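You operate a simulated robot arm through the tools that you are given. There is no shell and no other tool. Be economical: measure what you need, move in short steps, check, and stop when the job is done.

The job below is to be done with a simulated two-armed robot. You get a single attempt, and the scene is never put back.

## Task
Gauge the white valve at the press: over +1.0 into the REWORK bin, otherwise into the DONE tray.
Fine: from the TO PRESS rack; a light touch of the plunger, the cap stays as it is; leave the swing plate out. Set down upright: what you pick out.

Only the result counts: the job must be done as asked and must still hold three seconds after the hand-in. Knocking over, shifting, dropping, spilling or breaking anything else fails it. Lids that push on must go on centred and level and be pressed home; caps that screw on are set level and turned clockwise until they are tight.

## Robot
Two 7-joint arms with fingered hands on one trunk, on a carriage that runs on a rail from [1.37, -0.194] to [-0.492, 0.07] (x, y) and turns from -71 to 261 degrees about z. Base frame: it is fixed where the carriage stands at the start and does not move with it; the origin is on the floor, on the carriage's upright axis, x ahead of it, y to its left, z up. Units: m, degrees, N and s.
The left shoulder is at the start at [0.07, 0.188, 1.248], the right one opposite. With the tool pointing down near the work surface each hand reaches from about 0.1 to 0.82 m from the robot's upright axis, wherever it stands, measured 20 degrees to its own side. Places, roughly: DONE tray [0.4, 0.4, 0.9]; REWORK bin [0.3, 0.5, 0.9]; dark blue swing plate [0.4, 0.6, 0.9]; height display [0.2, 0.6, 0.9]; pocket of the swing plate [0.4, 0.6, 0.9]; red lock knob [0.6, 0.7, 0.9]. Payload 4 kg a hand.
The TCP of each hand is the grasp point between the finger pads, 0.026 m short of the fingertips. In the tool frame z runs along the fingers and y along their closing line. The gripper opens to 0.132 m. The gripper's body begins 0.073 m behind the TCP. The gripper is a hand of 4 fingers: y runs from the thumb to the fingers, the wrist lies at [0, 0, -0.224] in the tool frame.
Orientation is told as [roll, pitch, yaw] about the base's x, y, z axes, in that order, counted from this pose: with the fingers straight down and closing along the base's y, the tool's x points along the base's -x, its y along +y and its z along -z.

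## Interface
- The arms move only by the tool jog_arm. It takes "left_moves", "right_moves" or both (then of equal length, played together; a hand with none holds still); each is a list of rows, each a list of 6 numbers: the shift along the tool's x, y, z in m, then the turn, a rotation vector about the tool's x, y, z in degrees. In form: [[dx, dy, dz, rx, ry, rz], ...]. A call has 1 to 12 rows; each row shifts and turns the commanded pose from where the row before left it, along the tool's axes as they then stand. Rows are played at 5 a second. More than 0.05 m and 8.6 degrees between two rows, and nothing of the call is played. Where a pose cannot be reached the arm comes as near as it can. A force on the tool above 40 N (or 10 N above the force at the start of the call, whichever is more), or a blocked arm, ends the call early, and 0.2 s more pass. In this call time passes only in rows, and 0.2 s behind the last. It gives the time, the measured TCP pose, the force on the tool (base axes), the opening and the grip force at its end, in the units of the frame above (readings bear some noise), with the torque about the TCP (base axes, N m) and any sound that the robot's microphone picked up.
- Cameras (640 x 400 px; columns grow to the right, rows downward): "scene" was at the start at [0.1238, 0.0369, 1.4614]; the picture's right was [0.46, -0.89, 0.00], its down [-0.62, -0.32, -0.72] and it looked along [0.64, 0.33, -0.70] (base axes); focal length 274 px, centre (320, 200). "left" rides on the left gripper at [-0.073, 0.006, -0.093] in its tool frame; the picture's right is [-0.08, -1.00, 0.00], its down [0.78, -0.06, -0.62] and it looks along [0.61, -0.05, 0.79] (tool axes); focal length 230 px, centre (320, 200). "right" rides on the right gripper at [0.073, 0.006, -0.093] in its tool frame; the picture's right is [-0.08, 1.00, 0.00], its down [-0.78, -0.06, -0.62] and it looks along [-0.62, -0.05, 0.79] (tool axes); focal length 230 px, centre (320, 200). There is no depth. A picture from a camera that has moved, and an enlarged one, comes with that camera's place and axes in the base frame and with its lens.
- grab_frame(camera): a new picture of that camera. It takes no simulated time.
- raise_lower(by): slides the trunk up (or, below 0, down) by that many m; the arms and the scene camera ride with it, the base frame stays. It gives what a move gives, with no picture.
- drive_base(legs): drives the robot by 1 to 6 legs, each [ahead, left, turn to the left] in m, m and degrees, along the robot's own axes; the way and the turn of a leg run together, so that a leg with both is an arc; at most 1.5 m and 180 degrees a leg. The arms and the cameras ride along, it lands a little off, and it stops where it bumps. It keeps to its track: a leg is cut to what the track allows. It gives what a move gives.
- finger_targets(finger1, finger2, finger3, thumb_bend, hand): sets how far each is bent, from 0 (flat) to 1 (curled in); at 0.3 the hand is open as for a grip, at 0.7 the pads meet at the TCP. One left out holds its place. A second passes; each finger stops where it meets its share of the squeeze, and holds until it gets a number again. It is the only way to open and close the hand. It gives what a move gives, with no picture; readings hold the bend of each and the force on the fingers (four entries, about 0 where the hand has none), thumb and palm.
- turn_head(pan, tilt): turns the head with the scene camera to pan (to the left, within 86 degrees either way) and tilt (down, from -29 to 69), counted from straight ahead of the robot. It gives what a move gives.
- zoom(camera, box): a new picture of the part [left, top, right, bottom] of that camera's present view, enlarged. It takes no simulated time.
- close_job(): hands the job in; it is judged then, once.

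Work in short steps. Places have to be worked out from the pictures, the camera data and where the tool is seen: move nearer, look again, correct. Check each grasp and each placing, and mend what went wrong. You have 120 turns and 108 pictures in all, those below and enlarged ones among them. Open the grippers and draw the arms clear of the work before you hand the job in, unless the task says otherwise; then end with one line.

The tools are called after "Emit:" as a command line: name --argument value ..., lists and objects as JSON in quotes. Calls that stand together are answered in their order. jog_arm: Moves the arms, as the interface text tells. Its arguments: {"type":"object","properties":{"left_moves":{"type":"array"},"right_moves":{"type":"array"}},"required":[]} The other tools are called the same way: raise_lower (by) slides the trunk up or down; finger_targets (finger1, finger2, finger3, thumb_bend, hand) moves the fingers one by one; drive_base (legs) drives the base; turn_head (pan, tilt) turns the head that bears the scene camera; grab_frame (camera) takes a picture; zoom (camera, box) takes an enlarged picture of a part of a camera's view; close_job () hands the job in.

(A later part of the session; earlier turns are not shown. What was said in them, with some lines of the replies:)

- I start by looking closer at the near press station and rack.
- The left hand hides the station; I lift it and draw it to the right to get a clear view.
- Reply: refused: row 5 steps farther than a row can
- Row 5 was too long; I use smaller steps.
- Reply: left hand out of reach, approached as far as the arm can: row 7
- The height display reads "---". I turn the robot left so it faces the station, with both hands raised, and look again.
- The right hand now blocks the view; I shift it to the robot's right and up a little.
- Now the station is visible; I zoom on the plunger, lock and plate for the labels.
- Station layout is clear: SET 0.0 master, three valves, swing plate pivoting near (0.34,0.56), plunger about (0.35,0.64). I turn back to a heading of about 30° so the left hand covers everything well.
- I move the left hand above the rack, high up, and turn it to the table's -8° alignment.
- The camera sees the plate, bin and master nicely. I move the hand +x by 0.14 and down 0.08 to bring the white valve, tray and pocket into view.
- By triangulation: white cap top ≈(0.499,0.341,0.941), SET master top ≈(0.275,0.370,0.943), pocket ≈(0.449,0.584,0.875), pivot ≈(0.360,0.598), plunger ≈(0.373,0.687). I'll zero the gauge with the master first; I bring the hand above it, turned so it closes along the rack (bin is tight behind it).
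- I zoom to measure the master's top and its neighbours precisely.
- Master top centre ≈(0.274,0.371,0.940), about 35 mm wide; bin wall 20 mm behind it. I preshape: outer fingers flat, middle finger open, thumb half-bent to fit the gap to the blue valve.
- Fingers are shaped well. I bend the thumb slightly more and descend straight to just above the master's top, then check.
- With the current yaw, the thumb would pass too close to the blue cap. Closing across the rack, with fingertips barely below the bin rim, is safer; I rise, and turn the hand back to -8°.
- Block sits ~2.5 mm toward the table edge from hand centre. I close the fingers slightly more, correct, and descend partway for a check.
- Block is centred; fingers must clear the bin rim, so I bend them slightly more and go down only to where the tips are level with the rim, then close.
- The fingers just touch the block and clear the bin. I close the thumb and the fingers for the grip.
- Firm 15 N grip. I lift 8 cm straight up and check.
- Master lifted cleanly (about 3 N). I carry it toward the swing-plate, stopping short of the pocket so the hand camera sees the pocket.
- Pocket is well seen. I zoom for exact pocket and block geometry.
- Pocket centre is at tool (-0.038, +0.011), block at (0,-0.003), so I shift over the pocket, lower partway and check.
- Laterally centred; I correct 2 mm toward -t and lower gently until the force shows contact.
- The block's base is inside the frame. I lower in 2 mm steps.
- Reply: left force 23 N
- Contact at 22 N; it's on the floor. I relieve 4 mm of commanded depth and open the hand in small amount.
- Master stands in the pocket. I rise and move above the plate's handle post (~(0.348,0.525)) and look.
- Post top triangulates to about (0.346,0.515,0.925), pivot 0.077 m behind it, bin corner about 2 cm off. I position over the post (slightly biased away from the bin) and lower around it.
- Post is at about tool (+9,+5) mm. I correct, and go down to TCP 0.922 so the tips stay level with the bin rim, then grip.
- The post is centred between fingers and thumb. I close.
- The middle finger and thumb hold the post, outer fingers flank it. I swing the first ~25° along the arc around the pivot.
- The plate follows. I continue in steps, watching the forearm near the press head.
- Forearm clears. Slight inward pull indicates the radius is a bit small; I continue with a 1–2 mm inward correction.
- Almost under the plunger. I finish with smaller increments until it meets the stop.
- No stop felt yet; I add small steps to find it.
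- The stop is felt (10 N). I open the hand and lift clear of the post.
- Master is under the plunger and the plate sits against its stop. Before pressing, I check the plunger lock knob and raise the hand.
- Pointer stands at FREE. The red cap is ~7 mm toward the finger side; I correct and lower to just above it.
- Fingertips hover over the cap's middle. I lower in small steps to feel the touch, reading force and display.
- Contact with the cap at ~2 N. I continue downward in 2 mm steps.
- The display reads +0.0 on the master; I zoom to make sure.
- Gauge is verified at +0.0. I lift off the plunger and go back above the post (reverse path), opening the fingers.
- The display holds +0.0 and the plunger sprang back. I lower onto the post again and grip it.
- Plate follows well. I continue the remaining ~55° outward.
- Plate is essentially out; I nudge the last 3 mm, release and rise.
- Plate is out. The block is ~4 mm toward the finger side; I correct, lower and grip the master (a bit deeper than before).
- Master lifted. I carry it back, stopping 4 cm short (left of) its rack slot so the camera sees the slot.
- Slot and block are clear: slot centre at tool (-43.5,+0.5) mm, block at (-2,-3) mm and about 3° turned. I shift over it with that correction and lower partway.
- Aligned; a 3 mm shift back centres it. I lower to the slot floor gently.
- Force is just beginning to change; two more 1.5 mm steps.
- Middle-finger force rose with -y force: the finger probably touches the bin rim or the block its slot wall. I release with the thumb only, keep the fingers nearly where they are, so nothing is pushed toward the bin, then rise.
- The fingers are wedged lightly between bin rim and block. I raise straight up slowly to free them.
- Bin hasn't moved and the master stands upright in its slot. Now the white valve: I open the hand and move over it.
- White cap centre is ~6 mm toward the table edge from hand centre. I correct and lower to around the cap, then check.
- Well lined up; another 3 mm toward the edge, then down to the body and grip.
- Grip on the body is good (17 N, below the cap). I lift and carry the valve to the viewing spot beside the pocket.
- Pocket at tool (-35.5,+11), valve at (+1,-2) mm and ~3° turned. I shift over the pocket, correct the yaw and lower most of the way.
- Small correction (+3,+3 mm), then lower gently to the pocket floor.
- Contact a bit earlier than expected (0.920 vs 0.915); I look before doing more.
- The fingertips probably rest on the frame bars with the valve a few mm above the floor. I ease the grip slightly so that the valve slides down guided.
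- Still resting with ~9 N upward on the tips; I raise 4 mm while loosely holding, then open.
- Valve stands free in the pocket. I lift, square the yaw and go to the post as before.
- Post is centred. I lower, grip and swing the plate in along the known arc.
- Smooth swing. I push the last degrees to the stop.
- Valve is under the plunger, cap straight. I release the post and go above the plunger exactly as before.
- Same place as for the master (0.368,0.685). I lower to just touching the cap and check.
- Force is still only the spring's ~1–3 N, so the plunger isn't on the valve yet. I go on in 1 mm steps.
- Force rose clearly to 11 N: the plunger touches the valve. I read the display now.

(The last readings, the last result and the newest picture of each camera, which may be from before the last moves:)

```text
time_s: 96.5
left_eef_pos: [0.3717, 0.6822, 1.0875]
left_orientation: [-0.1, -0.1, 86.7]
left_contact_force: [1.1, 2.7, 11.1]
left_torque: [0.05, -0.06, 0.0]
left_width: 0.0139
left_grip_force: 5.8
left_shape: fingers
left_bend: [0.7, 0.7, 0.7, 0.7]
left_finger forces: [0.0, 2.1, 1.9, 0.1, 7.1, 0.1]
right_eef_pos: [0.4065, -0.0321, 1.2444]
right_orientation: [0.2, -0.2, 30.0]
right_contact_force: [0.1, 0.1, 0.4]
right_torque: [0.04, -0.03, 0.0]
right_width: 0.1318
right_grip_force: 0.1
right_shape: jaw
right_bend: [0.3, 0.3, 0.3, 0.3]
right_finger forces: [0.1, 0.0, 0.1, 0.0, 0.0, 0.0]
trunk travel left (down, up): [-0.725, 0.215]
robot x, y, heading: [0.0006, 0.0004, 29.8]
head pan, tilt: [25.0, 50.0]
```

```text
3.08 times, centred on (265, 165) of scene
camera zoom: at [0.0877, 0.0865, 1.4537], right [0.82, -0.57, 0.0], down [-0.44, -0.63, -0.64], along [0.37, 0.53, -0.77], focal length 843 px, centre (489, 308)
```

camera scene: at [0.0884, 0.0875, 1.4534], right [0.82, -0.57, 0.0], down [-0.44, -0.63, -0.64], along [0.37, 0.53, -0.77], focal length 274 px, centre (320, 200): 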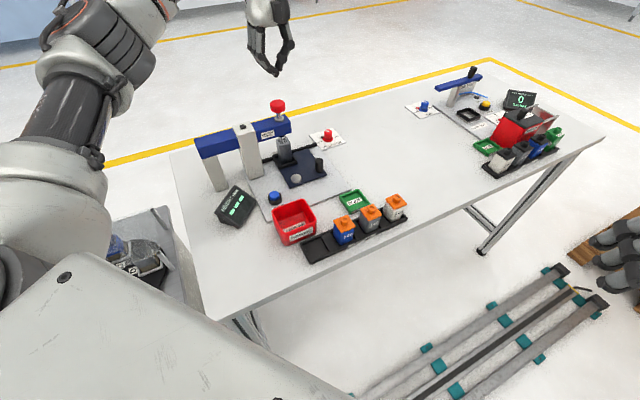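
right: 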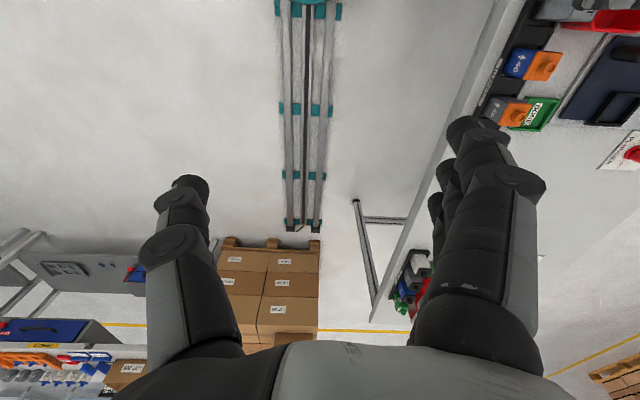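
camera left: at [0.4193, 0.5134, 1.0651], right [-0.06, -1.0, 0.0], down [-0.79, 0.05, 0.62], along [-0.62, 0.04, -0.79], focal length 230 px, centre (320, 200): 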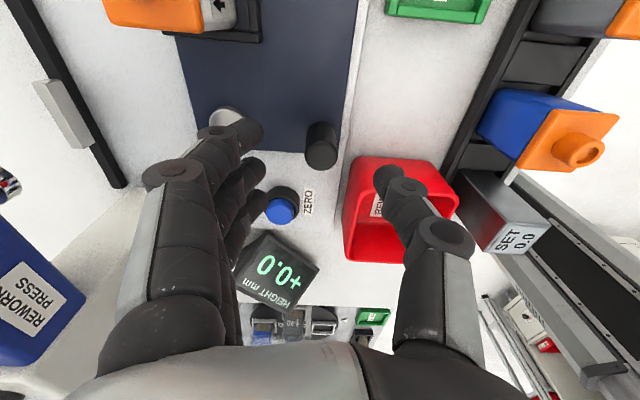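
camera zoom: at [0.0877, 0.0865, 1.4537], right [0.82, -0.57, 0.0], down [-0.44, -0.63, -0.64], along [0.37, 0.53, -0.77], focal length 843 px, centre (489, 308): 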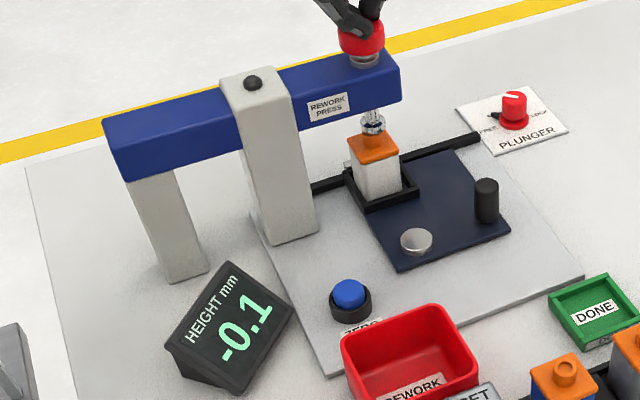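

Reading is -0.1: not over +1.0, so the valve goes to the DONE tray. I lift off, return over the post, lower around it and grip.

Emit:
jog_arm --left_moves '[[0, 0, -0.01, 0, 0, 0], [0, 0, -0.04, 0, 0, 0], [0, 0, -0.04, 0, 0, 0], [0.031, -0.022, 0, 0, 0, 0], [0.031, -0.022, 0, 0, 0, 0], [0.033, -0.021, 0, 0, 0, 0]]'

Emit:
finger_targets --hand "left" --finger1 0.5 --finger2 0.5 --finger3 0.5 --thumb_bend 0.5

Emit:
jog_arm --left_moves '[[0, 0, 0.04, 0, 0, 0], [0, 0, 0.04, 0, 0, 0], [0, 0, 0.04, 0, 0, 0], [0, 0, 0.04, 0, 0, 0], [0, 0, 0.035, 0, 0, 0]]'

Emit:
grab_frame --camera "left"

```text
time_s: 98.0
left_eef_pos: [0.4269, 0.5833, 1.1771]
left_orientation: [0.1, -0.2, 86.7]
left_contact_force: [-0.1, -0.4, -0.1]
left_torque: [0.0, 0.02, 0.0]
left_width: 0.0144
left_grip_force: 0.0
left_shape: fingers
left_bend: [0.7, 0.7, 0.7, 0.7]
left_finger forces: [0.1, 0.0, 0.1, 0.0, 0.1, 0.0]
right_eef_pos: [0.4085, -0.0332, 1.2439]
right_orientation: [0.0, 0.1, 30.0]
right_contact_force: [0.3, -0.6, 0.1]
right_torque: [0.07, 0.01, 0.02]
right_width: 0.1318
right_grip_force: 0.1
right_shape: jaw
right_bend: [0.3, 0.3, 0.3, 0.3]
right_finger forces: [0.1, 0.0, 0.1, 0.0, 0.0, 0.1]
trunk travel left (down, up): [-0.725, 0.215]
robot x, y, heading: [-0.0038, -0.0015, 30.3]
head pan, tilt: [25.0, 50.0]
```

```text
time_s: 99.0
left_eef_pos: [0.4261, 0.5855, 1.1758]
left_orientation: [0.0, 0.0, 86.7]
left_contact_force: [0.0, -1.1, 0.9]
left_torque: [-0.01, 0.01, 0.01]
left_width: 0.0701
left_grip_force: 0.1
left_shape: fingers
left_bend: [0.5, 0.5, 0.5, 0.5]
left_finger forces: [0.0, 0.1, 0.0, 0.1, 0.1, 0.0]
right_eef_pos: [0.408, -0.031, 1.2456]
right_orientation: [0.2, -0.1, 29.9]
right_contact_force: [-0.3, 0.9, 0.9]
right_torque: [-0.01, -0.02, -0.01]
right_width: 0.1317
right_grip_force: 0.0
right_shape: jaw
right_bend: [0.3, 0.3, 0.3, 0.3]
right_finger forces: [0.0, 0.0, 0.0, 0.1, 0.0, 0.1]
trunk travel left (down, up): [-0.725, 0.215]
robot x, y, heading: [0.0018, 0.0009, 29.8]
head pan, tilt: [25.0, 50.0]
```

```text
time_s: 100.2
left_eef_pos: [0.4298, 0.5807, 0.9826]
left_orientation: [0.0, 0.1, 86.8]
left_contact_force: [-0.6, -0.1, 0.1]
left_torque: [-0.02, 0.01, -0.03]
left_width: 0.0702
left_grip_force: 0.0
left_shape: fingers
left_bend: [0.5, 0.5, 0.5, 0.5]
left_finger forces: [0.0, 0.0, 0.0, 0.1, 0.1, 0.1]
right_eef_pos: [0.4074, -0.03, 1.2431]
right_orientation: [0.1, 0.0, 30.0]
right_contact_force: [-0.1, 0.6, -0.9]
right_torque: [0.01, -0.02, -0.03]
right_width: 0.1318
right_grip_force: 0.0
right_shape: jaw
right_bend: [0.3, 0.3, 0.3, 0.3]
right_finger forces: [0.0, 0.0, 0.0, 0.0, 0.1, 0.1]
trunk travel left (down, up): [-0.725, 0.215]
robot x, y, heading: [-0.0003, 0.0005, 30.1]
head pan, tilt: [25.0, 50.0]
```

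```text
11 pictures are left
camera left: at [0.428, 0.6555, 1.0752], right [1.0, 0.02, 0.0], down [0.02, -0.79, 0.62], along [0.01, -0.62, -0.79], focal length 230 px, centre (320, 200)
```

left: 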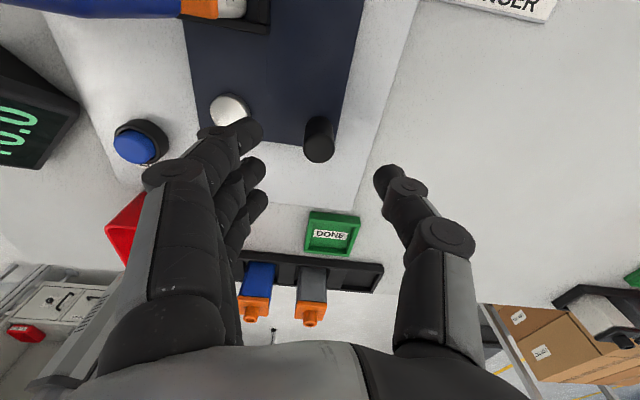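

The post is in place; I lower, grip and take one scene look at display before swinging.

Emit:
jog_arm --left_moves '[[-0.002, 0, 0.03, 0, 0, 0], [0, 0, 0.029, 0, 0, 0]]'

Emit:
finger_targets --hand "left" --finger1 0.72 --finger2 0.72 --finger3 0.72 --thumb_bend 0.7

Emit:
zoom --camera "scene" --box '[210, 90, 340, 230]'

```text
time_s: 100.8
left_eef_pos: [0.4305, 0.586, 0.9246]
left_orientation: [0.0, 0.0, 86.7]
left_contact_force: [0.4, 0.0, 0.4]
left_torque: [-0.03, 0.02, 0.07]
left_width: 0.07
left_grip_force: 0.0
left_shape: fingers
left_bend: [0.5, 0.5, 0.5, 0.5]
left_finger forces: [0.1, 0.0, 0.0, 0.1, 0.0, 0.0]
right_eef_pos: [0.4081, -0.0308, 1.2438]
right_orientation: [0.1, 0.0, 30.0]
right_contact_force: [-0.4, -0.8, -0.5]
right_torque: [0.01, 0.0, 0.02]
right_width: 0.132
right_grip_force: 0.1
right_shape: jaw
right_bend: [0.3, 0.3, 0.3, 0.3]
right_finger forces: [0.0, 0.0, 0.0, 0.0, 0.0, 0.1]
trunk travel left (down, up): [-0.725, 0.215]
robot x, y, heading: [0.0007, 0.0007, 30.3]
head pan, tilt: [25.0, 50.0]
```

```text
time_s: 101.8
left_eef_pos: [0.4301, 0.584, 0.9235]
left_orientation: [0.0, 0.0, 86.7]
left_contact_force: [0.6, -0.7, -2.9]
left_torque: [-0.05, 0.0, -0.03]
left_width: 0.0174
left_grip_force: 6.2
left_shape: fingers
left_bend: [0.72, 0.66, 0.72, 0.67]
left_finger forces: [0.1, 6.3, 0.5, 0.0, 6.7, 0.1]
right_eef_pos: [0.406, -0.0302, 1.2446]
right_orientation: [0.1, 0.0, 30.0]
right_contact_force: [-0.5, -0.8, -0.4]
right_torque: [-0.02, 0.0, 0.02]
right_width: 0.132
right_grip_force: 0.0
right_shape: jaw
right_bend: [0.3, 0.3, 0.3, 0.3]
right_finger forces: [0.0, 0.0, 0.0, 0.0, 0.0, 0.0]
trunk travel left (down, up): [-0.725, 0.215]
robot x, y, heading: [0.0027, -0.0019, 29.9]
head pan, tilt: [25.0, 50.0]
```

```text
2.86 times, centred on (275, 160) of scene
camera zoom: at [0.0886, 0.0877, 1.4534], right [0.82, -0.57, 0.0], down [-0.44, -0.63, -0.64], along [0.37, 0.53, -0.77], focal length 783 px, centre (449, 314)
```

zoom: 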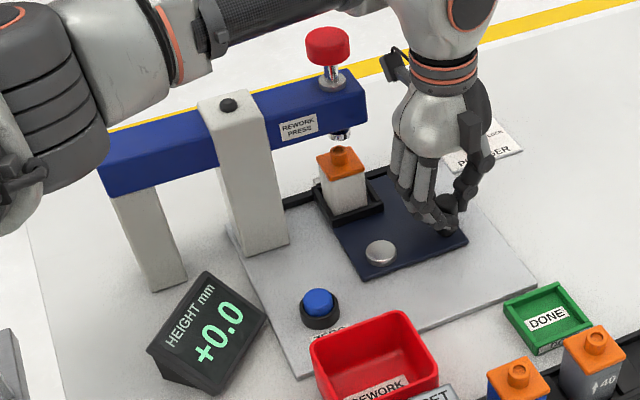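

Display settled to +0.0 at release (‑0.1 under touch): well below +1.0, so DONE. I swing the plate out again.

Emit:
jog_arm --left_moves '[[0.0101, 0.0007, 0, 0, 0, 7.9], [0.0101, 0.0007, 0, 0, 0, 7.9], [0.0101, 0.0007, 0, 0, 0, 7.9], [0.0101, 0.0007, 0, 0, 0, 7.9], [0.0101, 0.0007, 0, 0, 0, 7.9], [0.0101, 0.0007, 0, 0, 0, 7.9]]'

Emit:
jog_arm --left_moves '[[0.0101, 0.0007, 0, 0, 0, 7.9], [0.0101, 0.0007, 0, 0, 0, 7.9], [0.0101, 0.0007, 0, 0, 0, 7.9], [0.0101, 0.0007, 0, 0, 0, 7.9], [0.0101, 0.0007, 0, 0, 0, 7.9], [0.0098, 0.0006, 0, 0, 0, 7.8]]'

Emit:
jog_arm --left_moves '[[0.003, 0, 0, 0, 0, 0]]'

```text
time_s: 103.2
left_eef_pos: [0.4016, 0.5332, 0.9222]
left_orientation: [-0.1, -0.1, 39.2]
left_contact_force: [1.7, -0.9, 4.4]
left_torque: [-0.09, -0.06, 0.01]
left_width: 0.0176
left_grip_force: 8.1
left_shape: fingers
left_bend: [0.72, 0.68, 0.72, 0.67]
left_finger forces: [0.1, 6.1, 0.4, 0.1, 9.2, 0.0]
right_eef_pos: [0.4066, -0.0314, 1.2443]
right_orientation: [0.1, -0.1, 29.9]
right_contact_force: [-1.0, 0.1, -0.4]
right_torque: [-0.02, 0.02, -0.04]
right_width: 0.1317
right_grip_force: 0.1
right_shape: jaw
right_bend: [0.3, 0.3, 0.3, 0.3]
right_finger forces: [0.0, 0.0, 0.0, 0.0, 0.0, 0.0]
trunk travel left (down, up): [-0.725, 0.215]
robot x, y, heading: [-0.0009, 0.004, 30.2]
head pan, tilt: [25.0, 50.0]
```

```text
time_s: 104.5
left_eef_pos: [0.3481, 0.5159, 0.922]
left_orientation: [0.2, 0.0, -8.2]
left_contact_force: [8.0, -2.2, 10.3]
left_torque: [-0.1, -0.1, 0.11]
left_width: 0.0177
left_grip_force: 9.6
left_shape: fingers
left_bend: [0.72, 0.69, 0.72, 0.68]
left_finger forces: [0.0, 7.5, 0.0, 0.1, 11.1, 0.0]
right_eef_pos: [0.4087, -0.0319, 1.2438]
right_orientation: [0.2, -0.1, 30.1]
right_contact_force: [1.0, 0.0, -0.1]
right_torque: [0.0, 0.04, 0.01]
right_width: 0.132
right_grip_force: 0.1
right_shape: jaw
right_bend: [0.3, 0.3, 0.3, 0.3]
right_finger forces: [0.1, 0.1, 0.0, 0.1, 0.1, 0.1]
trunk travel left (down, up): [-0.725, 0.215]
robot x, y, heading: [0.0003, -0.0, 29.8]
head pan, tilt: [25.0, 50.0]
```

```text
time_s: 105.0
left_eef_pos: [0.3461, 0.5172, 0.9213]
left_orientation: [0.2, 0.0, -8.2]
left_contact_force: [20.1, -5.9, 6.9]
left_torque: [-0.1, -0.38, 0.06]
left_width: 0.0181
left_grip_force: 10.9
left_shape: fingers
left_bend: [0.72, 0.69, 0.72, 0.67]
left_finger forces: [0.0, 9.1, 0.0, 0.0, 12.9, 0.0]
right_eef_pos: [0.41, -0.0336, 1.2441]
right_orientation: [0.3, 0.0, 29.9]
right_contact_force: [-0.3, -0.4, -0.1]
right_torque: [0.04, 0.02, 0.01]
right_width: 0.132
right_grip_force: 0.0
right_shape: jaw
right_bend: [0.3, 0.3, 0.3, 0.3]
right_finger forces: [0.0, 0.0, 0.1, 0.0, 0.0, 0.0]
trunk travel left (down, up): [-0.725, 0.215]
robot x, y, heading: [-0.0021, 0.001, 30.0]
head pan, tilt: [25.0, 50.0]
```

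Plate is at its outer stop. I relieve, release, rise and move above the valve.

Emit:
jog_arm --left_moves '[[-0.003, 0, 0, 0, 0, 0]]'

Emit:
finger_targets --hand "left" --finger1 0.5 --finger2 0.5 --finger3 0.5 --thumb_bend 0.5

Emit:
jog_arm --left_moves '[[0, 0, -0.03, 0, 0, 0], [0, 0, -0.04, 0, 0, 0], [0, 0, -0.035, 0, 0, 0], [-0.029, 0.0255, 0, 0, 0, 0], [-0.029, 0.0255, 0, 0, 0, 0], [-0.029, 0.0255, 0, 0, 0, 0], [0, 0, 0.03, 0, 0, 0]]'

Emit:
grab_frame --camera "left"

```text
time_s: 105.3
left_eef_pos: [0.3462, 0.5178, 0.9213]
left_orientation: [0.0, 0.1, -7.9]
left_contact_force: [13.7, -6.3, 5.4]
left_torque: [-0.2, -0.27, 0.06]
left_width: 0.0182
left_grip_force: 10.0
left_shape: fingers
left_bend: [0.72, 0.69, 0.72, 0.67]
left_finger forces: [0.1, 7.5, 0.0, 0.1, 12.5, 0.1]
right_eef_pos: [0.409, -0.0317, 1.2443]
right_orientation: [0.3, -0.1, 30.0]
right_contact_force: [-1.0, -0.2, 0.1]
right_torque: [-0.02, 0.0, 0.01]
right_width: 0.1319
right_grip_force: 0.1
right_shape: jaw
right_bend: [0.3, 0.3, 0.3, 0.3]
right_finger forces: [0.0, 0.1, 0.0, 0.0, 0.0, 0.0]
trunk travel left (down, up): [-0.725, 0.215]
robot x, y, heading: [0.0018, -0.0006, 29.9]
head pan, tilt: [25.0, 50.0]
```

```text
time_s: 106.3
left_eef_pos: [0.3461, 0.5179, 0.9215]
left_orientation: [0.0, -0.1, -7.9]
left_contact_force: [0.0, 0.7, 0.7]
left_torque: [0.02, 0.02, 0.01]
left_width: 0.07
left_grip_force: 0.1
left_shape: fingers
left_bend: [0.5, 0.5, 0.5, 0.5]
left_finger forces: [0.1, 0.1, 0.1, 0.0, 0.0, 0.0]
right_eef_pos: [0.4073, -0.0315, 1.2422]
right_orientation: [0.1, 0.0, 29.9]
right_contact_force: [-0.4, 0.0, -0.4]
right_torque: [0.03, 0.01, -0.01]
right_width: 0.1319
right_grip_force: 0.0
right_shape: jaw
right_bend: [0.3, 0.3, 0.3, 0.3]
right_finger forces: [0.0, 0.0, 0.0, 0.0, 0.0, 0.1]
trunk travel left (down, up): [-0.725, 0.215]
robot x, y, heading: [0.0002, 0.001, 29.7]
head pan, tilt: [25.0, 50.0]
```

```text
time_s: 108.0
left_eef_pos: [0.4444, 0.5824, 0.9947]
left_orientation: [-0.1, 0.0, -8.0]
left_contact_force: [-0.3, -0.2, 1.3]
left_torque: [-0.04, -0.02, -0.03]
left_width: 0.0701
left_grip_force: 0.1
left_shape: fingers
left_bend: [0.5, 0.5, 0.5, 0.5]
left_finger forces: [0.0, 0.0, 0.0, 0.0, 0.0, 0.1]
right_eef_pos: [0.4078, -0.0296, 1.2437]
right_orientation: [-0.1, 0.0, 30.0]
right_contact_force: [0.2, 0.2, -0.5]
right_torque: [-0.03, 0.0, 0.0]
right_width: 0.1321
right_grip_force: 0.1
right_shape: jaw
right_bend: [0.3, 0.3, 0.3, 0.3]
right_finger forces: [0.0, 0.0, 0.0, 0.0, 0.0, 0.0]
trunk travel left (down, up): [-0.725, 0.215]
robot x, y, heading: [-0.0015, 0.0017, 30.1]
head pan, tilt: [25.0, 50.0]
```

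```text
9 pictures are left
camera left: at [0.5174, 0.5785, 1.0882], right [-0.06, -1.0, 0.0], down [-0.79, 0.05, 0.62], along [-0.62, 0.04, -0.79], focal length 230 px, centre (320, 200)
```

left: 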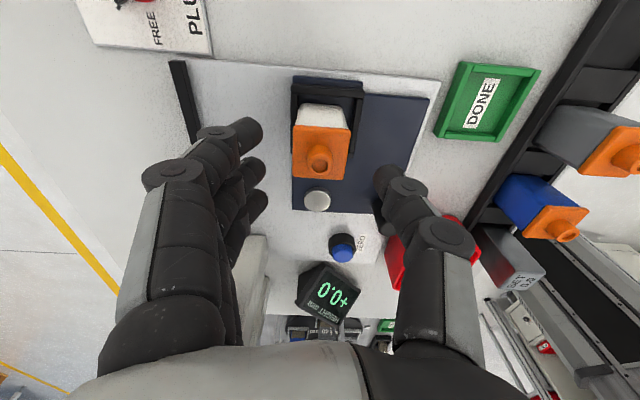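

Valve is centred under the hand. I lower to TCP ≈0.9215 (just over the frame bars) and grip its body.

Emit:
jog_arm --left_moves '[[0.001, 0, 0.03, 0, 0, 0], [0, 0, 0.03, 0, 0, 0], [0, 0, 0.013, 0, 0, 0]]'

Emit:
finger_targets --hand "left" --finger1 0.7 --finger2 0.7 --finger3 0.7 --thumb_bend 0.7

Emit:
zoom --camera "scene" --box '[290, 125, 360, 195]'

```text
time_s: 108.8
left_eef_pos: [0.4435, 0.5827, 0.9233]
left_orientation: [0.1, 0.1, -8.0]
left_contact_force: [0.0, -0.7, 0.8]
left_torque: [0.01, 0.01, 0.01]
left_width: 0.0702
left_grip_force: 0.1
left_shape: fingers
left_bend: [0.5, 0.5, 0.5, 0.5]
left_finger forces: [0.0, 0.1, 0.0, 0.0, 0.0, 0.0]
right_eef_pos: [0.4072, -0.0304, 1.2443]
right_orientation: [0.1, -0.1, 30.1]
right_contact_force: [-0.3, -0.2, -0.8]
right_torque: [-0.02, 0.06, -0.03]
right_width: 0.1319
right_grip_force: 0.1
right_shape: jaw
right_bend: [0.3, 0.3, 0.3, 0.3]
right_finger forces: [0.1, 0.1, 0.0, 0.0, 0.1, 0.0]
trunk travel left (down, up): [-0.725, 0.215]
robot x, y, heading: [-0.0023, -0.0004, 30.0]
head pan, tilt: [25.0, 50.0]
```

```text
time_s: 109.8
left_eef_pos: [0.442, 0.582, 0.9223]
left_orientation: [0.0, 0.0, -8.0]
left_contact_force: [1.4, -0.2, -0.1]
left_torque: [-0.03, -0.09, -0.06]
left_width: 0.0341
left_grip_force: 17.8
left_shape: fingers
left_bend: [0.66, 0.61, 0.61, 0.63]
left_finger forces: [4.2, 7.6, 6.4, 0.0, 16.6, 0.0]
right_eef_pos: [0.4077, -0.0312, 1.2444]
right_orientation: [0.1, 0.1, 30.0]
right_contact_force: [0.6, 0.3, -0.3]
right_torque: [0.0, 0.02, 0.0]
right_width: 0.1318
right_grip_force: 0.1
right_shape: jaw
right_bend: [0.3, 0.3, 0.3, 0.3]
right_finger forces: [0.0, 0.1, 0.1, 0.0, 0.0, 0.1]
trunk travel left (down, up): [-0.725, 0.215]
robot x, y, heading: [0.0023, -0.0006, 30.1]
head pan, tilt: [25.0, 50.0]
```

```text
5.71 times, centred on (325, 160) of scene
camera zoom: at [0.0888, 0.0876, 1.4534], right [0.82, -0.57, 0.0], down [-0.44, -0.63, -0.64], along [0.37, 0.53, -0.77], focal length 1565 px, centre (291, 429)
```

zoom: 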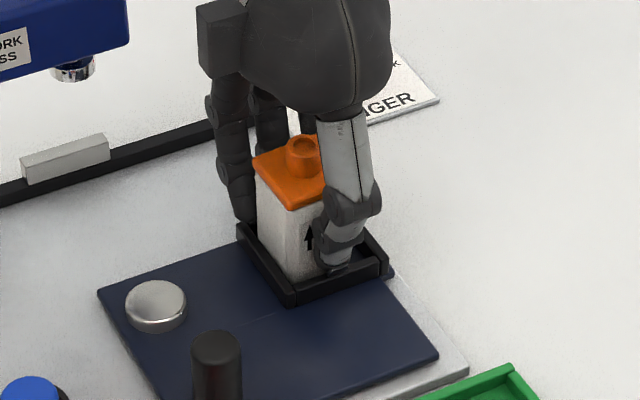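

Grip on the body with cap unchanged. I lift and carry the valve to just left of the DONE tray for a measuring look.

Emit:
jog_arm --left_moves '[[0, 0, -0.01, 0, 0, 0], [0, 0, -0.03, 0, 0, 0], [0, 0, -0.04, 0, 0, 0], [0.0032, -0.0359, 0, 0, 0, 0], [0.0032, -0.0359, 0, 0, 0, 0], [0.0032, -0.0359, 0, 0, 0, 0], [0.0032, -0.0359, 0, 0, 0, 0]]'

Emit:
zoom --camera "left" --box '[210, 0, 430, 275]'

```text
time_s: 111.3
left_eef_pos: [0.4083, 0.4376, 1.0073]
left_orientation: [0.1, -0.2, -8.0]
left_contact_force: [0.9, -0.5, -0.9]
left_torque: [0.0, -0.01, -0.02]
left_width: 0.0335
left_grip_force: 17.4
left_shape: fingers
left_bend: [0.67, 0.61, 0.61, 0.63]
left_finger forces: [3.5, 7.5, 6.5, 0.0, 16.5, 0.0]
right_eef_pos: [0.4081, -0.0324, 1.244]
right_orientation: [0.0, -0.2, 30.0]
right_contact_force: [0.5, 1.0, -0.2]
right_torque: [0.03, 0.01, 0.02]
right_width: 0.1318
right_grip_force: 0.0
right_shape: jaw
right_bend: [0.3, 0.3, 0.3, 0.3]
right_finger forces: [0.0, 0.0, 0.1, 0.0, 0.0, 0.0]
trunk travel left (down, up): [-0.725, 0.215]
robot x, y, heading: [0.0007, 0.0007, 30.1]
head pan, tilt: [25.0, 50.0]
```

```text
1.45 times, centred on (320, 138) of left
camera zoom: at [0.4797, 0.4337, 1.1003], right [-0.06, -1.0, 0.0], down [-0.79, 0.05, 0.62], along [-0.62, 0.04, -0.79], focal length 335 px, centre (320, 291)
```

zoom: 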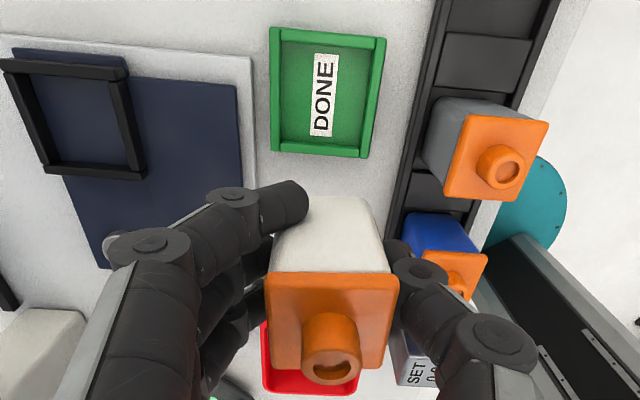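

Tray centre is at tool (-41,+1) mm; valve at (+3,-2.5). I shift over the tray (biased slightly away from the rack) and lower partway.

Emit:
jog_arm --left_moves '[[-0.0219, 0.003, 0, 0, 0, 0], [-0.0218, 0.003, 0, 0, 0, 0], [0, 0, 0.03, 0, 0, 0], [0, 0, 0.03, 0, 0, 0]]'

Emit:
zoom --camera "scene" --box '[310, 150, 410, 240]'

```text
time_s: 112.3
left_eef_pos: [0.4529, 0.4423, 0.9464]
left_orientation: [0.0, 0.0, -8.1]
left_contact_force: [-0.4, -0.2, -1.8]
left_torque: [0.0, 0.0, 0.0]
left_width: 0.0331
left_grip_force: 16.8
left_shape: fingers
left_bend: [0.67, 0.61, 0.61, 0.63]
left_finger forces: [3.4, 7.6, 6.4, 0.0, 16.4, 0.0]
right_eef_pos: [0.4083, -0.0302, 1.2447]
right_orientation: [0.1, 0.0, 30.0]
right_contact_force: [0.1, -0.1, -0.4]
right_torque: [0.01, 0.02, -0.02]
right_width: 0.132
right_grip_force: 0.0
right_shape: jaw
right_bend: [0.3, 0.3, 0.3, 0.3]
right_finger forces: [0.0, 0.0, 0.1, 0.1, 0.1, 0.0]
trunk travel left (down, up): [-0.725, 0.215]
robot x, y, heading: [-0.0007, -0.001, 30.2]
head pan, tilt: [25.0, 50.0]
```

```text
4.44 times, centred on (360, 195) of scene
camera zoom: at [0.0891, 0.0878, 1.4534], right [0.82, -0.57, 0.0], down [-0.44, -0.63, -0.64], along [0.37, 0.53, -0.77], focal length 1218 px, centre (142, 222)
```

zoom: 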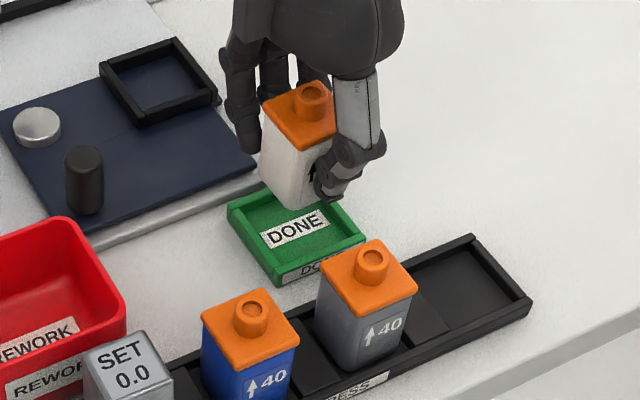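

Alignment over the tray looks right. I lower step by step until contact.

Emit:
jog_arm --left_moves '[[0, 0, 0.015, 0, 0, 0], [0, 0, 0.008, 0, 0, 0], [0, 0, 0.004, 0, 0, 0]]'

Emit:
jog_arm --left_moves '[[0, 0, 0.003, 0, 0, 0]]'

```text
time_s: 113.2
left_eef_pos: [0.4524, 0.4416, 0.9194]
left_orientation: [0.2, -0.1, -8.0]
left_contact_force: [1.5, 0.4, 5.4]
left_torque: [0.11, 0.02, -0.04]
left_width: 0.0331
left_grip_force: 18.4
left_shape: fingers
left_bend: [0.67, 0.62, 0.62, 0.63]
left_finger forces: [4.2, 8.0, 7.5, 0.0, 17.3, 0.0]
right_eef_pos: [0.4077, -0.0317, 1.245]
right_orientation: [0.1, -0.1, 29.9]
right_contact_force: [0.7, -0.3, 1.1]
right_torque: [-0.02, -0.03, 0.0]
right_width: 0.132
right_grip_force: 0.0
right_shape: jaw
right_bend: [0.3, 0.3, 0.3, 0.3]
right_finger forces: [0.1, 0.0, 0.1, 0.0, 0.1, 0.0]
trunk travel left (down, up): [-0.725, 0.215]
robot x, y, heading: [-0.0033, 0.0017, 30.0]
head pan, tilt: [25.0, 50.0]
```

```text
time_s: 113.5
left_eef_pos: [0.4521, 0.4433, 0.9168]
left_orientation: [0.2, -0.2, -8.0]
left_contact_force: [3.1, 3.4, 15.9]
left_torque: [0.41, 0.02, -0.09]
left_width: 0.0325
left_grip_force: 21.2
left_shape: fingers
left_bend: [0.68, 0.64, 0.64, 0.63]
left_finger forces: [4.5, 10.4, 9.7, 0.0, 18.4, 0.0]
right_eef_pos: [0.4063, -0.0315, 1.2449]
right_orientation: [0.0, -0.1, 30.0]
right_contact_force: [-0.8, 0.0, 0.4]
right_torque: [0.01, 0.0, -0.02]
right_width: 0.132
right_grip_force: 0.0
right_shape: jaw
right_bend: [0.3, 0.3, 0.3, 0.3]
right_finger forces: [0.0, 0.0, 0.0, 0.1, 0.1, 0.0]
trunk travel left (down, up): [-0.725, 0.215]
robot x, y, heading: [0.0025, -0.0001, 30.0]
head pan, tilt: [25.0, 50.0]
```

Contact with some torque; I relieve and check from the hand camera that the base is inside the tray walls.

Emit:
jog_arm --left_moves '[[0, 0, -0.004, 0, 0, 0]]'

Emit:
zoom --camera "left" --box '[210, 0, 430, 275]'

Emit:
zoom --camera "scene" --box '[325, 160, 385, 220]'

```text
time_s: 114.0
left_eef_pos: [0.4528, 0.443, 0.9183]
left_orientation: [0.1, 0.1, -7.9]
left_contact_force: [1.8, 1.0, 5.8]
left_torque: [0.18, 0.02, -0.01]
left_width: 0.0327
left_grip_force: 19.0
left_shape: fingers
left_bend: [0.68, 0.64, 0.64, 0.63]
left_finger forces: [3.9, 9.0, 8.1, 0.0, 17.5, 0.0]
right_eef_pos: [0.4071, -0.0319, 1.2441]
right_orientation: [0.1, -0.1, 30.1]
right_contact_force: [0.9, -0.1, 0.2]
right_torque: [-0.02, 0.02, 0.02]
right_width: 0.1319
right_grip_force: 0.0
right_shape: jaw
right_bend: [0.3, 0.3, 0.3, 0.3]
right_finger forces: [0.0, 0.1, 0.0, 0.1, 0.0, 0.0]
trunk travel left (down, up): [-0.725, 0.215]
robot x, y, heading: [-0.0003, -0.0028, 30.0]
head pan, tilt: [25.0, 50.0]
```

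```text
1.45 times, centred on (320, 138) of left
camera zoom: at [0.5252, 0.438, 1.0108], right [-0.06, -1.0, 0.0], down [-0.78, 0.05, 0.62], along [-0.62, 0.04, -0.79], focal length 335 px, centre (320, 291)
```

zoom: 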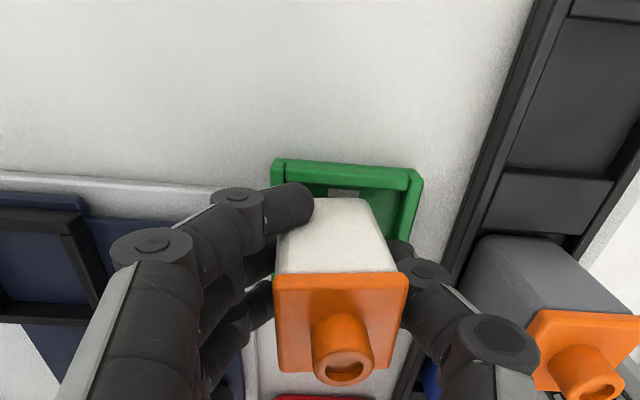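

```text
6.67 times, centred on (355, 190) of scene
camera zoom: at [0.0883, 0.0872, 1.4533], right [0.82, -0.57, 0.0], down [-0.44, -0.63, -0.64], along [0.37, 0.53, -0.77], focal length 1826 px, centre (87, 267)
```

zoom: 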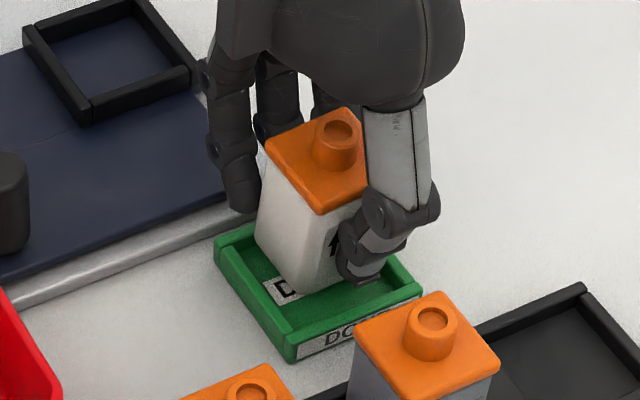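

The valve sits too close to the far tray wall. I lift 8 mm, shift 6 mm toward the rack side and lower again.

Emit:
jog_arm --left_moves '[[0, 0, -0.008, 0, 0, 0], [0, -0.006, 0, 0, 0, 0], [0, 0, 0.006, 0, 0, 0], [0, 0, 0.003, 0, 0, 0]]'

Emit:
jog_arm --left_moves '[[0, 0, 0.0025, 0, 0, 0]]'

```text
time_s: 115.0
left_eef_pos: [0.4514, 0.4365, 0.9172]
left_orientation: [0.0, 0.0, -7.9]
left_contact_force: [0.1, 0.2, -0.6]
left_torque: [0.03, 0.01, 0.04]
left_width: 0.0328
left_grip_force: 17.2
left_shape: fingers
left_bend: [0.68, 0.63, 0.63, 0.63]
left_finger forces: [3.2, 7.9, 6.5, 0.0, 16.0, 0.1]
right_eef_pos: [0.4078, -0.0312, 1.2443]
right_orientation: [0.1, 0.0, 29.9]
right_contact_force: [-0.8, -0.2, -0.3]
right_torque: [-0.02, 0.01, -0.05]
right_width: 0.1318
right_grip_force: 0.0
right_shape: jaw
right_bend: [0.3, 0.3, 0.3, 0.3]
right_finger forces: [0.0, 0.1, 0.0, 0.0, 0.0, 0.1]
trunk travel left (down, up): [-0.725, 0.215]
robot x, y, heading: [-0.0016, -0.0014, 30.1]
head pan, tilt: [25.0, 50.0]
```

```text
time_s: 115.3
left_eef_pos: [0.4516, 0.4361, 0.9141]
left_orientation: [0.0, 0.0, -8.0]
left_contact_force: [-0.7, -0.1, -0.8]
left_torque: [-0.02, -0.02, 0.02]
left_width: 0.0328
left_grip_force: 17.6
left_shape: fingers
left_bend: [0.68, 0.63, 0.63, 0.63]
left_finger forces: [3.1, 7.9, 6.5, 0.0, 16.2, 0.1]
right_eef_pos: [0.4077, -0.0309, 1.2443]
right_orientation: [0.0, 0.0, 30.0]
right_contact_force: [-0.2, -0.1, -0.7]
right_torque: [-0.01, 0.01, 0.01]
right_width: 0.1319
right_grip_force: 0.0
right_shape: jaw
right_bend: [0.3, 0.3, 0.3, 0.3]
right_finger forces: [0.1, 0.1, 0.0, 0.0, 0.1, 0.0]
trunk travel left (down, up): [-0.725, 0.215]
robot x, y, heading: [-0.0008, -0.0014, 30.0]
head pan, tilt: [25.0, 50.0]
```

No contact now at 0.914, so it had indeed been on the wall. I lower on in 2 mm steps.

Emit:
jog_arm --left_moves '[[0, 0, 0.002, 0, 0, 0]]'

Emit:
jog_arm --left_moves '[[0, 0, 0.002, 0, 0, 0]]'

```text
time_s: 115.8
left_eef_pos: [0.4517, 0.4362, 0.9129]
left_orientation: [-0.1, 0.0, -8.0]
left_contact_force: [0.2, 0.0, -0.9]
left_torque: [0.01, -0.02, -0.03]
left_width: 0.0328
left_grip_force: 16.2
left_shape: fingers
left_bend: [0.68, 0.63, 0.63, 0.63]
left_finger forces: [3.0, 7.8, 6.5, 0.0, 16.1, 0.0]
right_eef_pos: [0.4083, -0.0299, 1.2449]
right_orientation: [0.2, -0.1, 30.1]
right_contact_force: [-0.1, 0.4, 0.4]
right_torque: [-0.02, -0.02, 0.0]
right_width: 0.1323
right_grip_force: 0.2
right_shape: jaw
right_bend: [0.3, 0.3, 0.3, 0.3]
right_finger forces: [0.0, 0.0, 0.0, 0.1, 0.1, 0.0]
trunk travel left (down, up): [-0.725, 0.215]
robot x, y, heading: [-0.0074, 0.0007, 30.0]
head pan, tilt: [25.0, 50.0]
```

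```text
time_s: 116.2
left_eef_pos: [0.4517, 0.4333, 0.9107]
left_orientation: [0.1, -0.1, -7.9]
left_contact_force: [1.5, 0.5, 3.8]
left_torque: [-0.05, 0.03, 0.01]
left_width: 0.0326
left_grip_force: 17.9
left_shape: fingers
left_bend: [0.67, 0.63, 0.63, 0.63]
left_finger forces: [3.4, 8.3, 7.6, 0.1, 16.7, 0.1]
right_eef_pos: [0.4075, -0.0304, 1.2448]
right_orientation: [0.1, -0.1, 30.0]
right_contact_force: [-0.4, 0.0, 0.1]
right_torque: [0.0, 0.01, 0.02]
right_width: 0.132
right_grip_force: 0.0
right_shape: jaw
right_bend: [0.3, 0.3, 0.3, 0.3]
right_finger forces: [0.0, 0.0, 0.1, 0.0, 0.0, 0.0]
trunk travel left (down, up): [-0.725, 0.215]
robot x, y, heading: [-0.0039, 0.0021, 29.8]
head pan, tilt: [25.0, 50.0]
```

Gentle floor contact now. I ease the hand open only a little (grey valve is near the thumb).

Emit:
finger_targets --hand "left" --finger1 0.56 --finger2 0.56 --finger3 0.56 --thumb_bend 0.565

Emit:
zoom --camera "left" --box '[210, 60, 430, 275]'

```text
time_s: 117.2
left_eef_pos: [0.4512, 0.435, 0.9099]
left_orientation: [0.1, 0.0, -8.0]
left_contact_force: [0.2, -1.1, 0.1]
left_torque: [-0.01, -0.01, 0.0]
left_width: 0.0509
left_grip_force: 0.1
left_shape: fingers
left_bend: [0.56, 0.56, 0.56, 0.56]
left_finger forces: [0.1, 0.0, 0.0, 0.0, 0.0, 0.1]
right_eef_pos: [0.4082, -0.0307, 1.2454]
right_orientation: [0.1, 0.0, 30.0]
right_contact_force: [0.5, -0.3, 0.0]
right_torque: [0.01, -0.01, -0.03]
right_width: 0.1321
right_grip_force: 0.0
right_shape: jaw
right_bend: [0.3, 0.3, 0.3, 0.3]
right_finger forces: [0.1, 0.0, 0.0, 0.0, 0.0, 0.0]
trunk travel left (down, up): [-0.725, 0.215]
robot x, y, heading: [-0.0018, 0.0021, 29.7]
head pan, tilt: [25.0, 50.0]
```

```text
1.86 times, centred on (320, 168) of left
camera zoom: at [0.5244, 0.4306, 1.0032], right [-0.06, -1.0, 0.0], down [-0.79, 0.05, 0.62], along [-0.62, 0.04, -0.79], focal length 428 px, centre (320, 260)
```

zoom: 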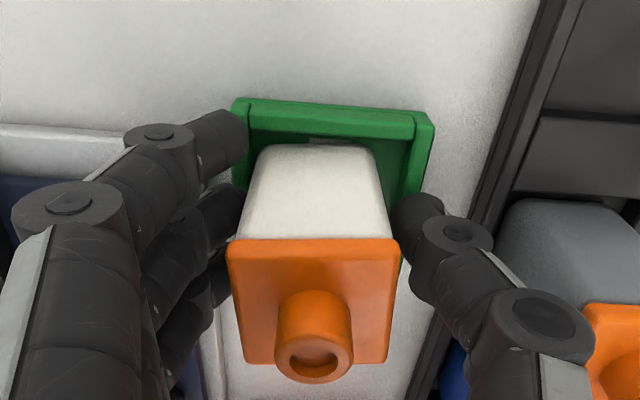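

The valve stands in the tray, hand clear on both sides. I raise straight up, then draw the arm back.

Emit:
jog_arm --left_moves '[[0, 0, -0.01, 0, 0, 0], [0, 0, -0.02, 0, 0, 0], [0, 0, -0.03, 0, 0, 0], [0, 0, -0.04, 0, 0, 0], [0, 0, -0.045, 0, 0, 0], [0, 0, -0.045, 0, 0, 0], [0, 0, -0.045, 0, 0, 0], [0, 0, -0.04, 0, 0, 0], [0.045, 0, 0, 0, 0, 0], [0.045, 0, 0, 0, 0, 0]]'

Emit:
finger_targets --hand "left" --finger1 0.3 --finger2 0.3 --finger3 0.3 --thumb_bend 0.3

Emit:
zoom --camera "scene" --box '[190, 90, 430, 270]'

```text
time_s: 119.3
left_eef_pos: [0.3594, 0.4516, 1.1846]
left_orientation: [0.1, -0.2, -8.0]
left_contact_force: [-0.2, -0.4, -0.7]
left_torque: [-0.01, -0.05, 0.02]
left_width: 0.0506
left_grip_force: 0.0
left_shape: fingers
left_bend: [0.56, 0.56, 0.56, 0.56]
left_finger forces: [0.1, 0.0, 0.0, 0.1, 0.1, 0.2]
right_eef_pos: [0.4056, -0.03, 1.2456]
right_orientation: [0.0, -0.1, 30.1]
right_contact_force: [0.4, 0.3, -0.2]
right_torque: [0.01, -0.03, 0.03]
right_width: 0.1319
right_grip_force: 0.1
right_shape: jaw
right_bend: [0.3, 0.3, 0.3, 0.3]
right_finger forces: [0.1, 0.0, 0.1, 0.0, 0.1, 0.0]
trunk travel left (down, up): [-0.725, 0.215]
robot x, y, heading: [0.0016, -0.006, 30.0]
head pan, tilt: [25.0, 50.0]
```

```text
time_s: 120.3
left_eef_pos: [0.361, 0.4505, 1.1844]
left_orientation: [0.0, 0.0, -7.9]
left_contact_force: [0.6, 0.2, -0.4]
left_torque: [0.01, 0.02, -0.04]
left_width: 0.1356
left_grip_force: 0.1
left_shape: fingers
left_bend: [0.3, 0.3, 0.3, 0.3]
left_finger forces: [0.0, 0.1, 0.0, 0.0, 0.1, 0.0]
right_eef_pos: [0.4064, -0.0295, 1.2445]
right_orientation: [0.1, -0.1, 30.0]
right_contact_force: [-0.2, 0.2, 0.6]
right_torque: [-0.02, -0.02, -0.01]
right_width: 0.1321
right_grip_force: 0.0
right_shape: jaw
right_bend: [0.3, 0.3, 0.3, 0.3]
right_finger forces: [0.0, 0.1, 0.0, 0.0, 0.1, 0.1]
trunk travel left (down, up): [-0.725, 0.215]
robot x, y, heading: [0.002, 0.0005, 30.0]
head pan, tilt: [25.0, 50.0]
```

```text
2.22 times, centred on (310, 180) of scene
camera zoom: at [0.0882, 0.0879, 1.4534], right [0.82, -0.57, 0.0], down [-0.44, -0.63, -0.64], along [0.37, 0.53, -0.77], focal length 609 px, centre (342, 244)
```

zoom: 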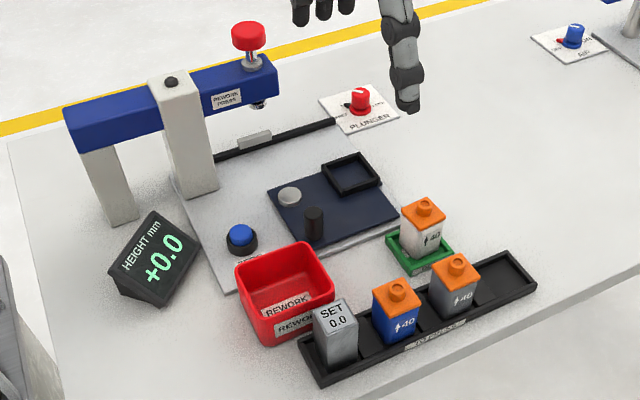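

The picture shows the valve upright in the DONE tray, the plate swung out, and the master and bin in place with the hands open and clear. I hand in.

Emit:
close_job

```text
The job is handed in.
```

I gauged the white valve at the press and put it upright in the DONE tray. It read -0.1 under the touch and +0.0 on release, well under the +1.0 limit. Before that I checked the gauge against the SET 0.0 master, which read +0.0. The master is back in its rack slot and the swing plate is left out. The plunger touch peaked at about 11 N, and I saw no change in the cap in the pictures.
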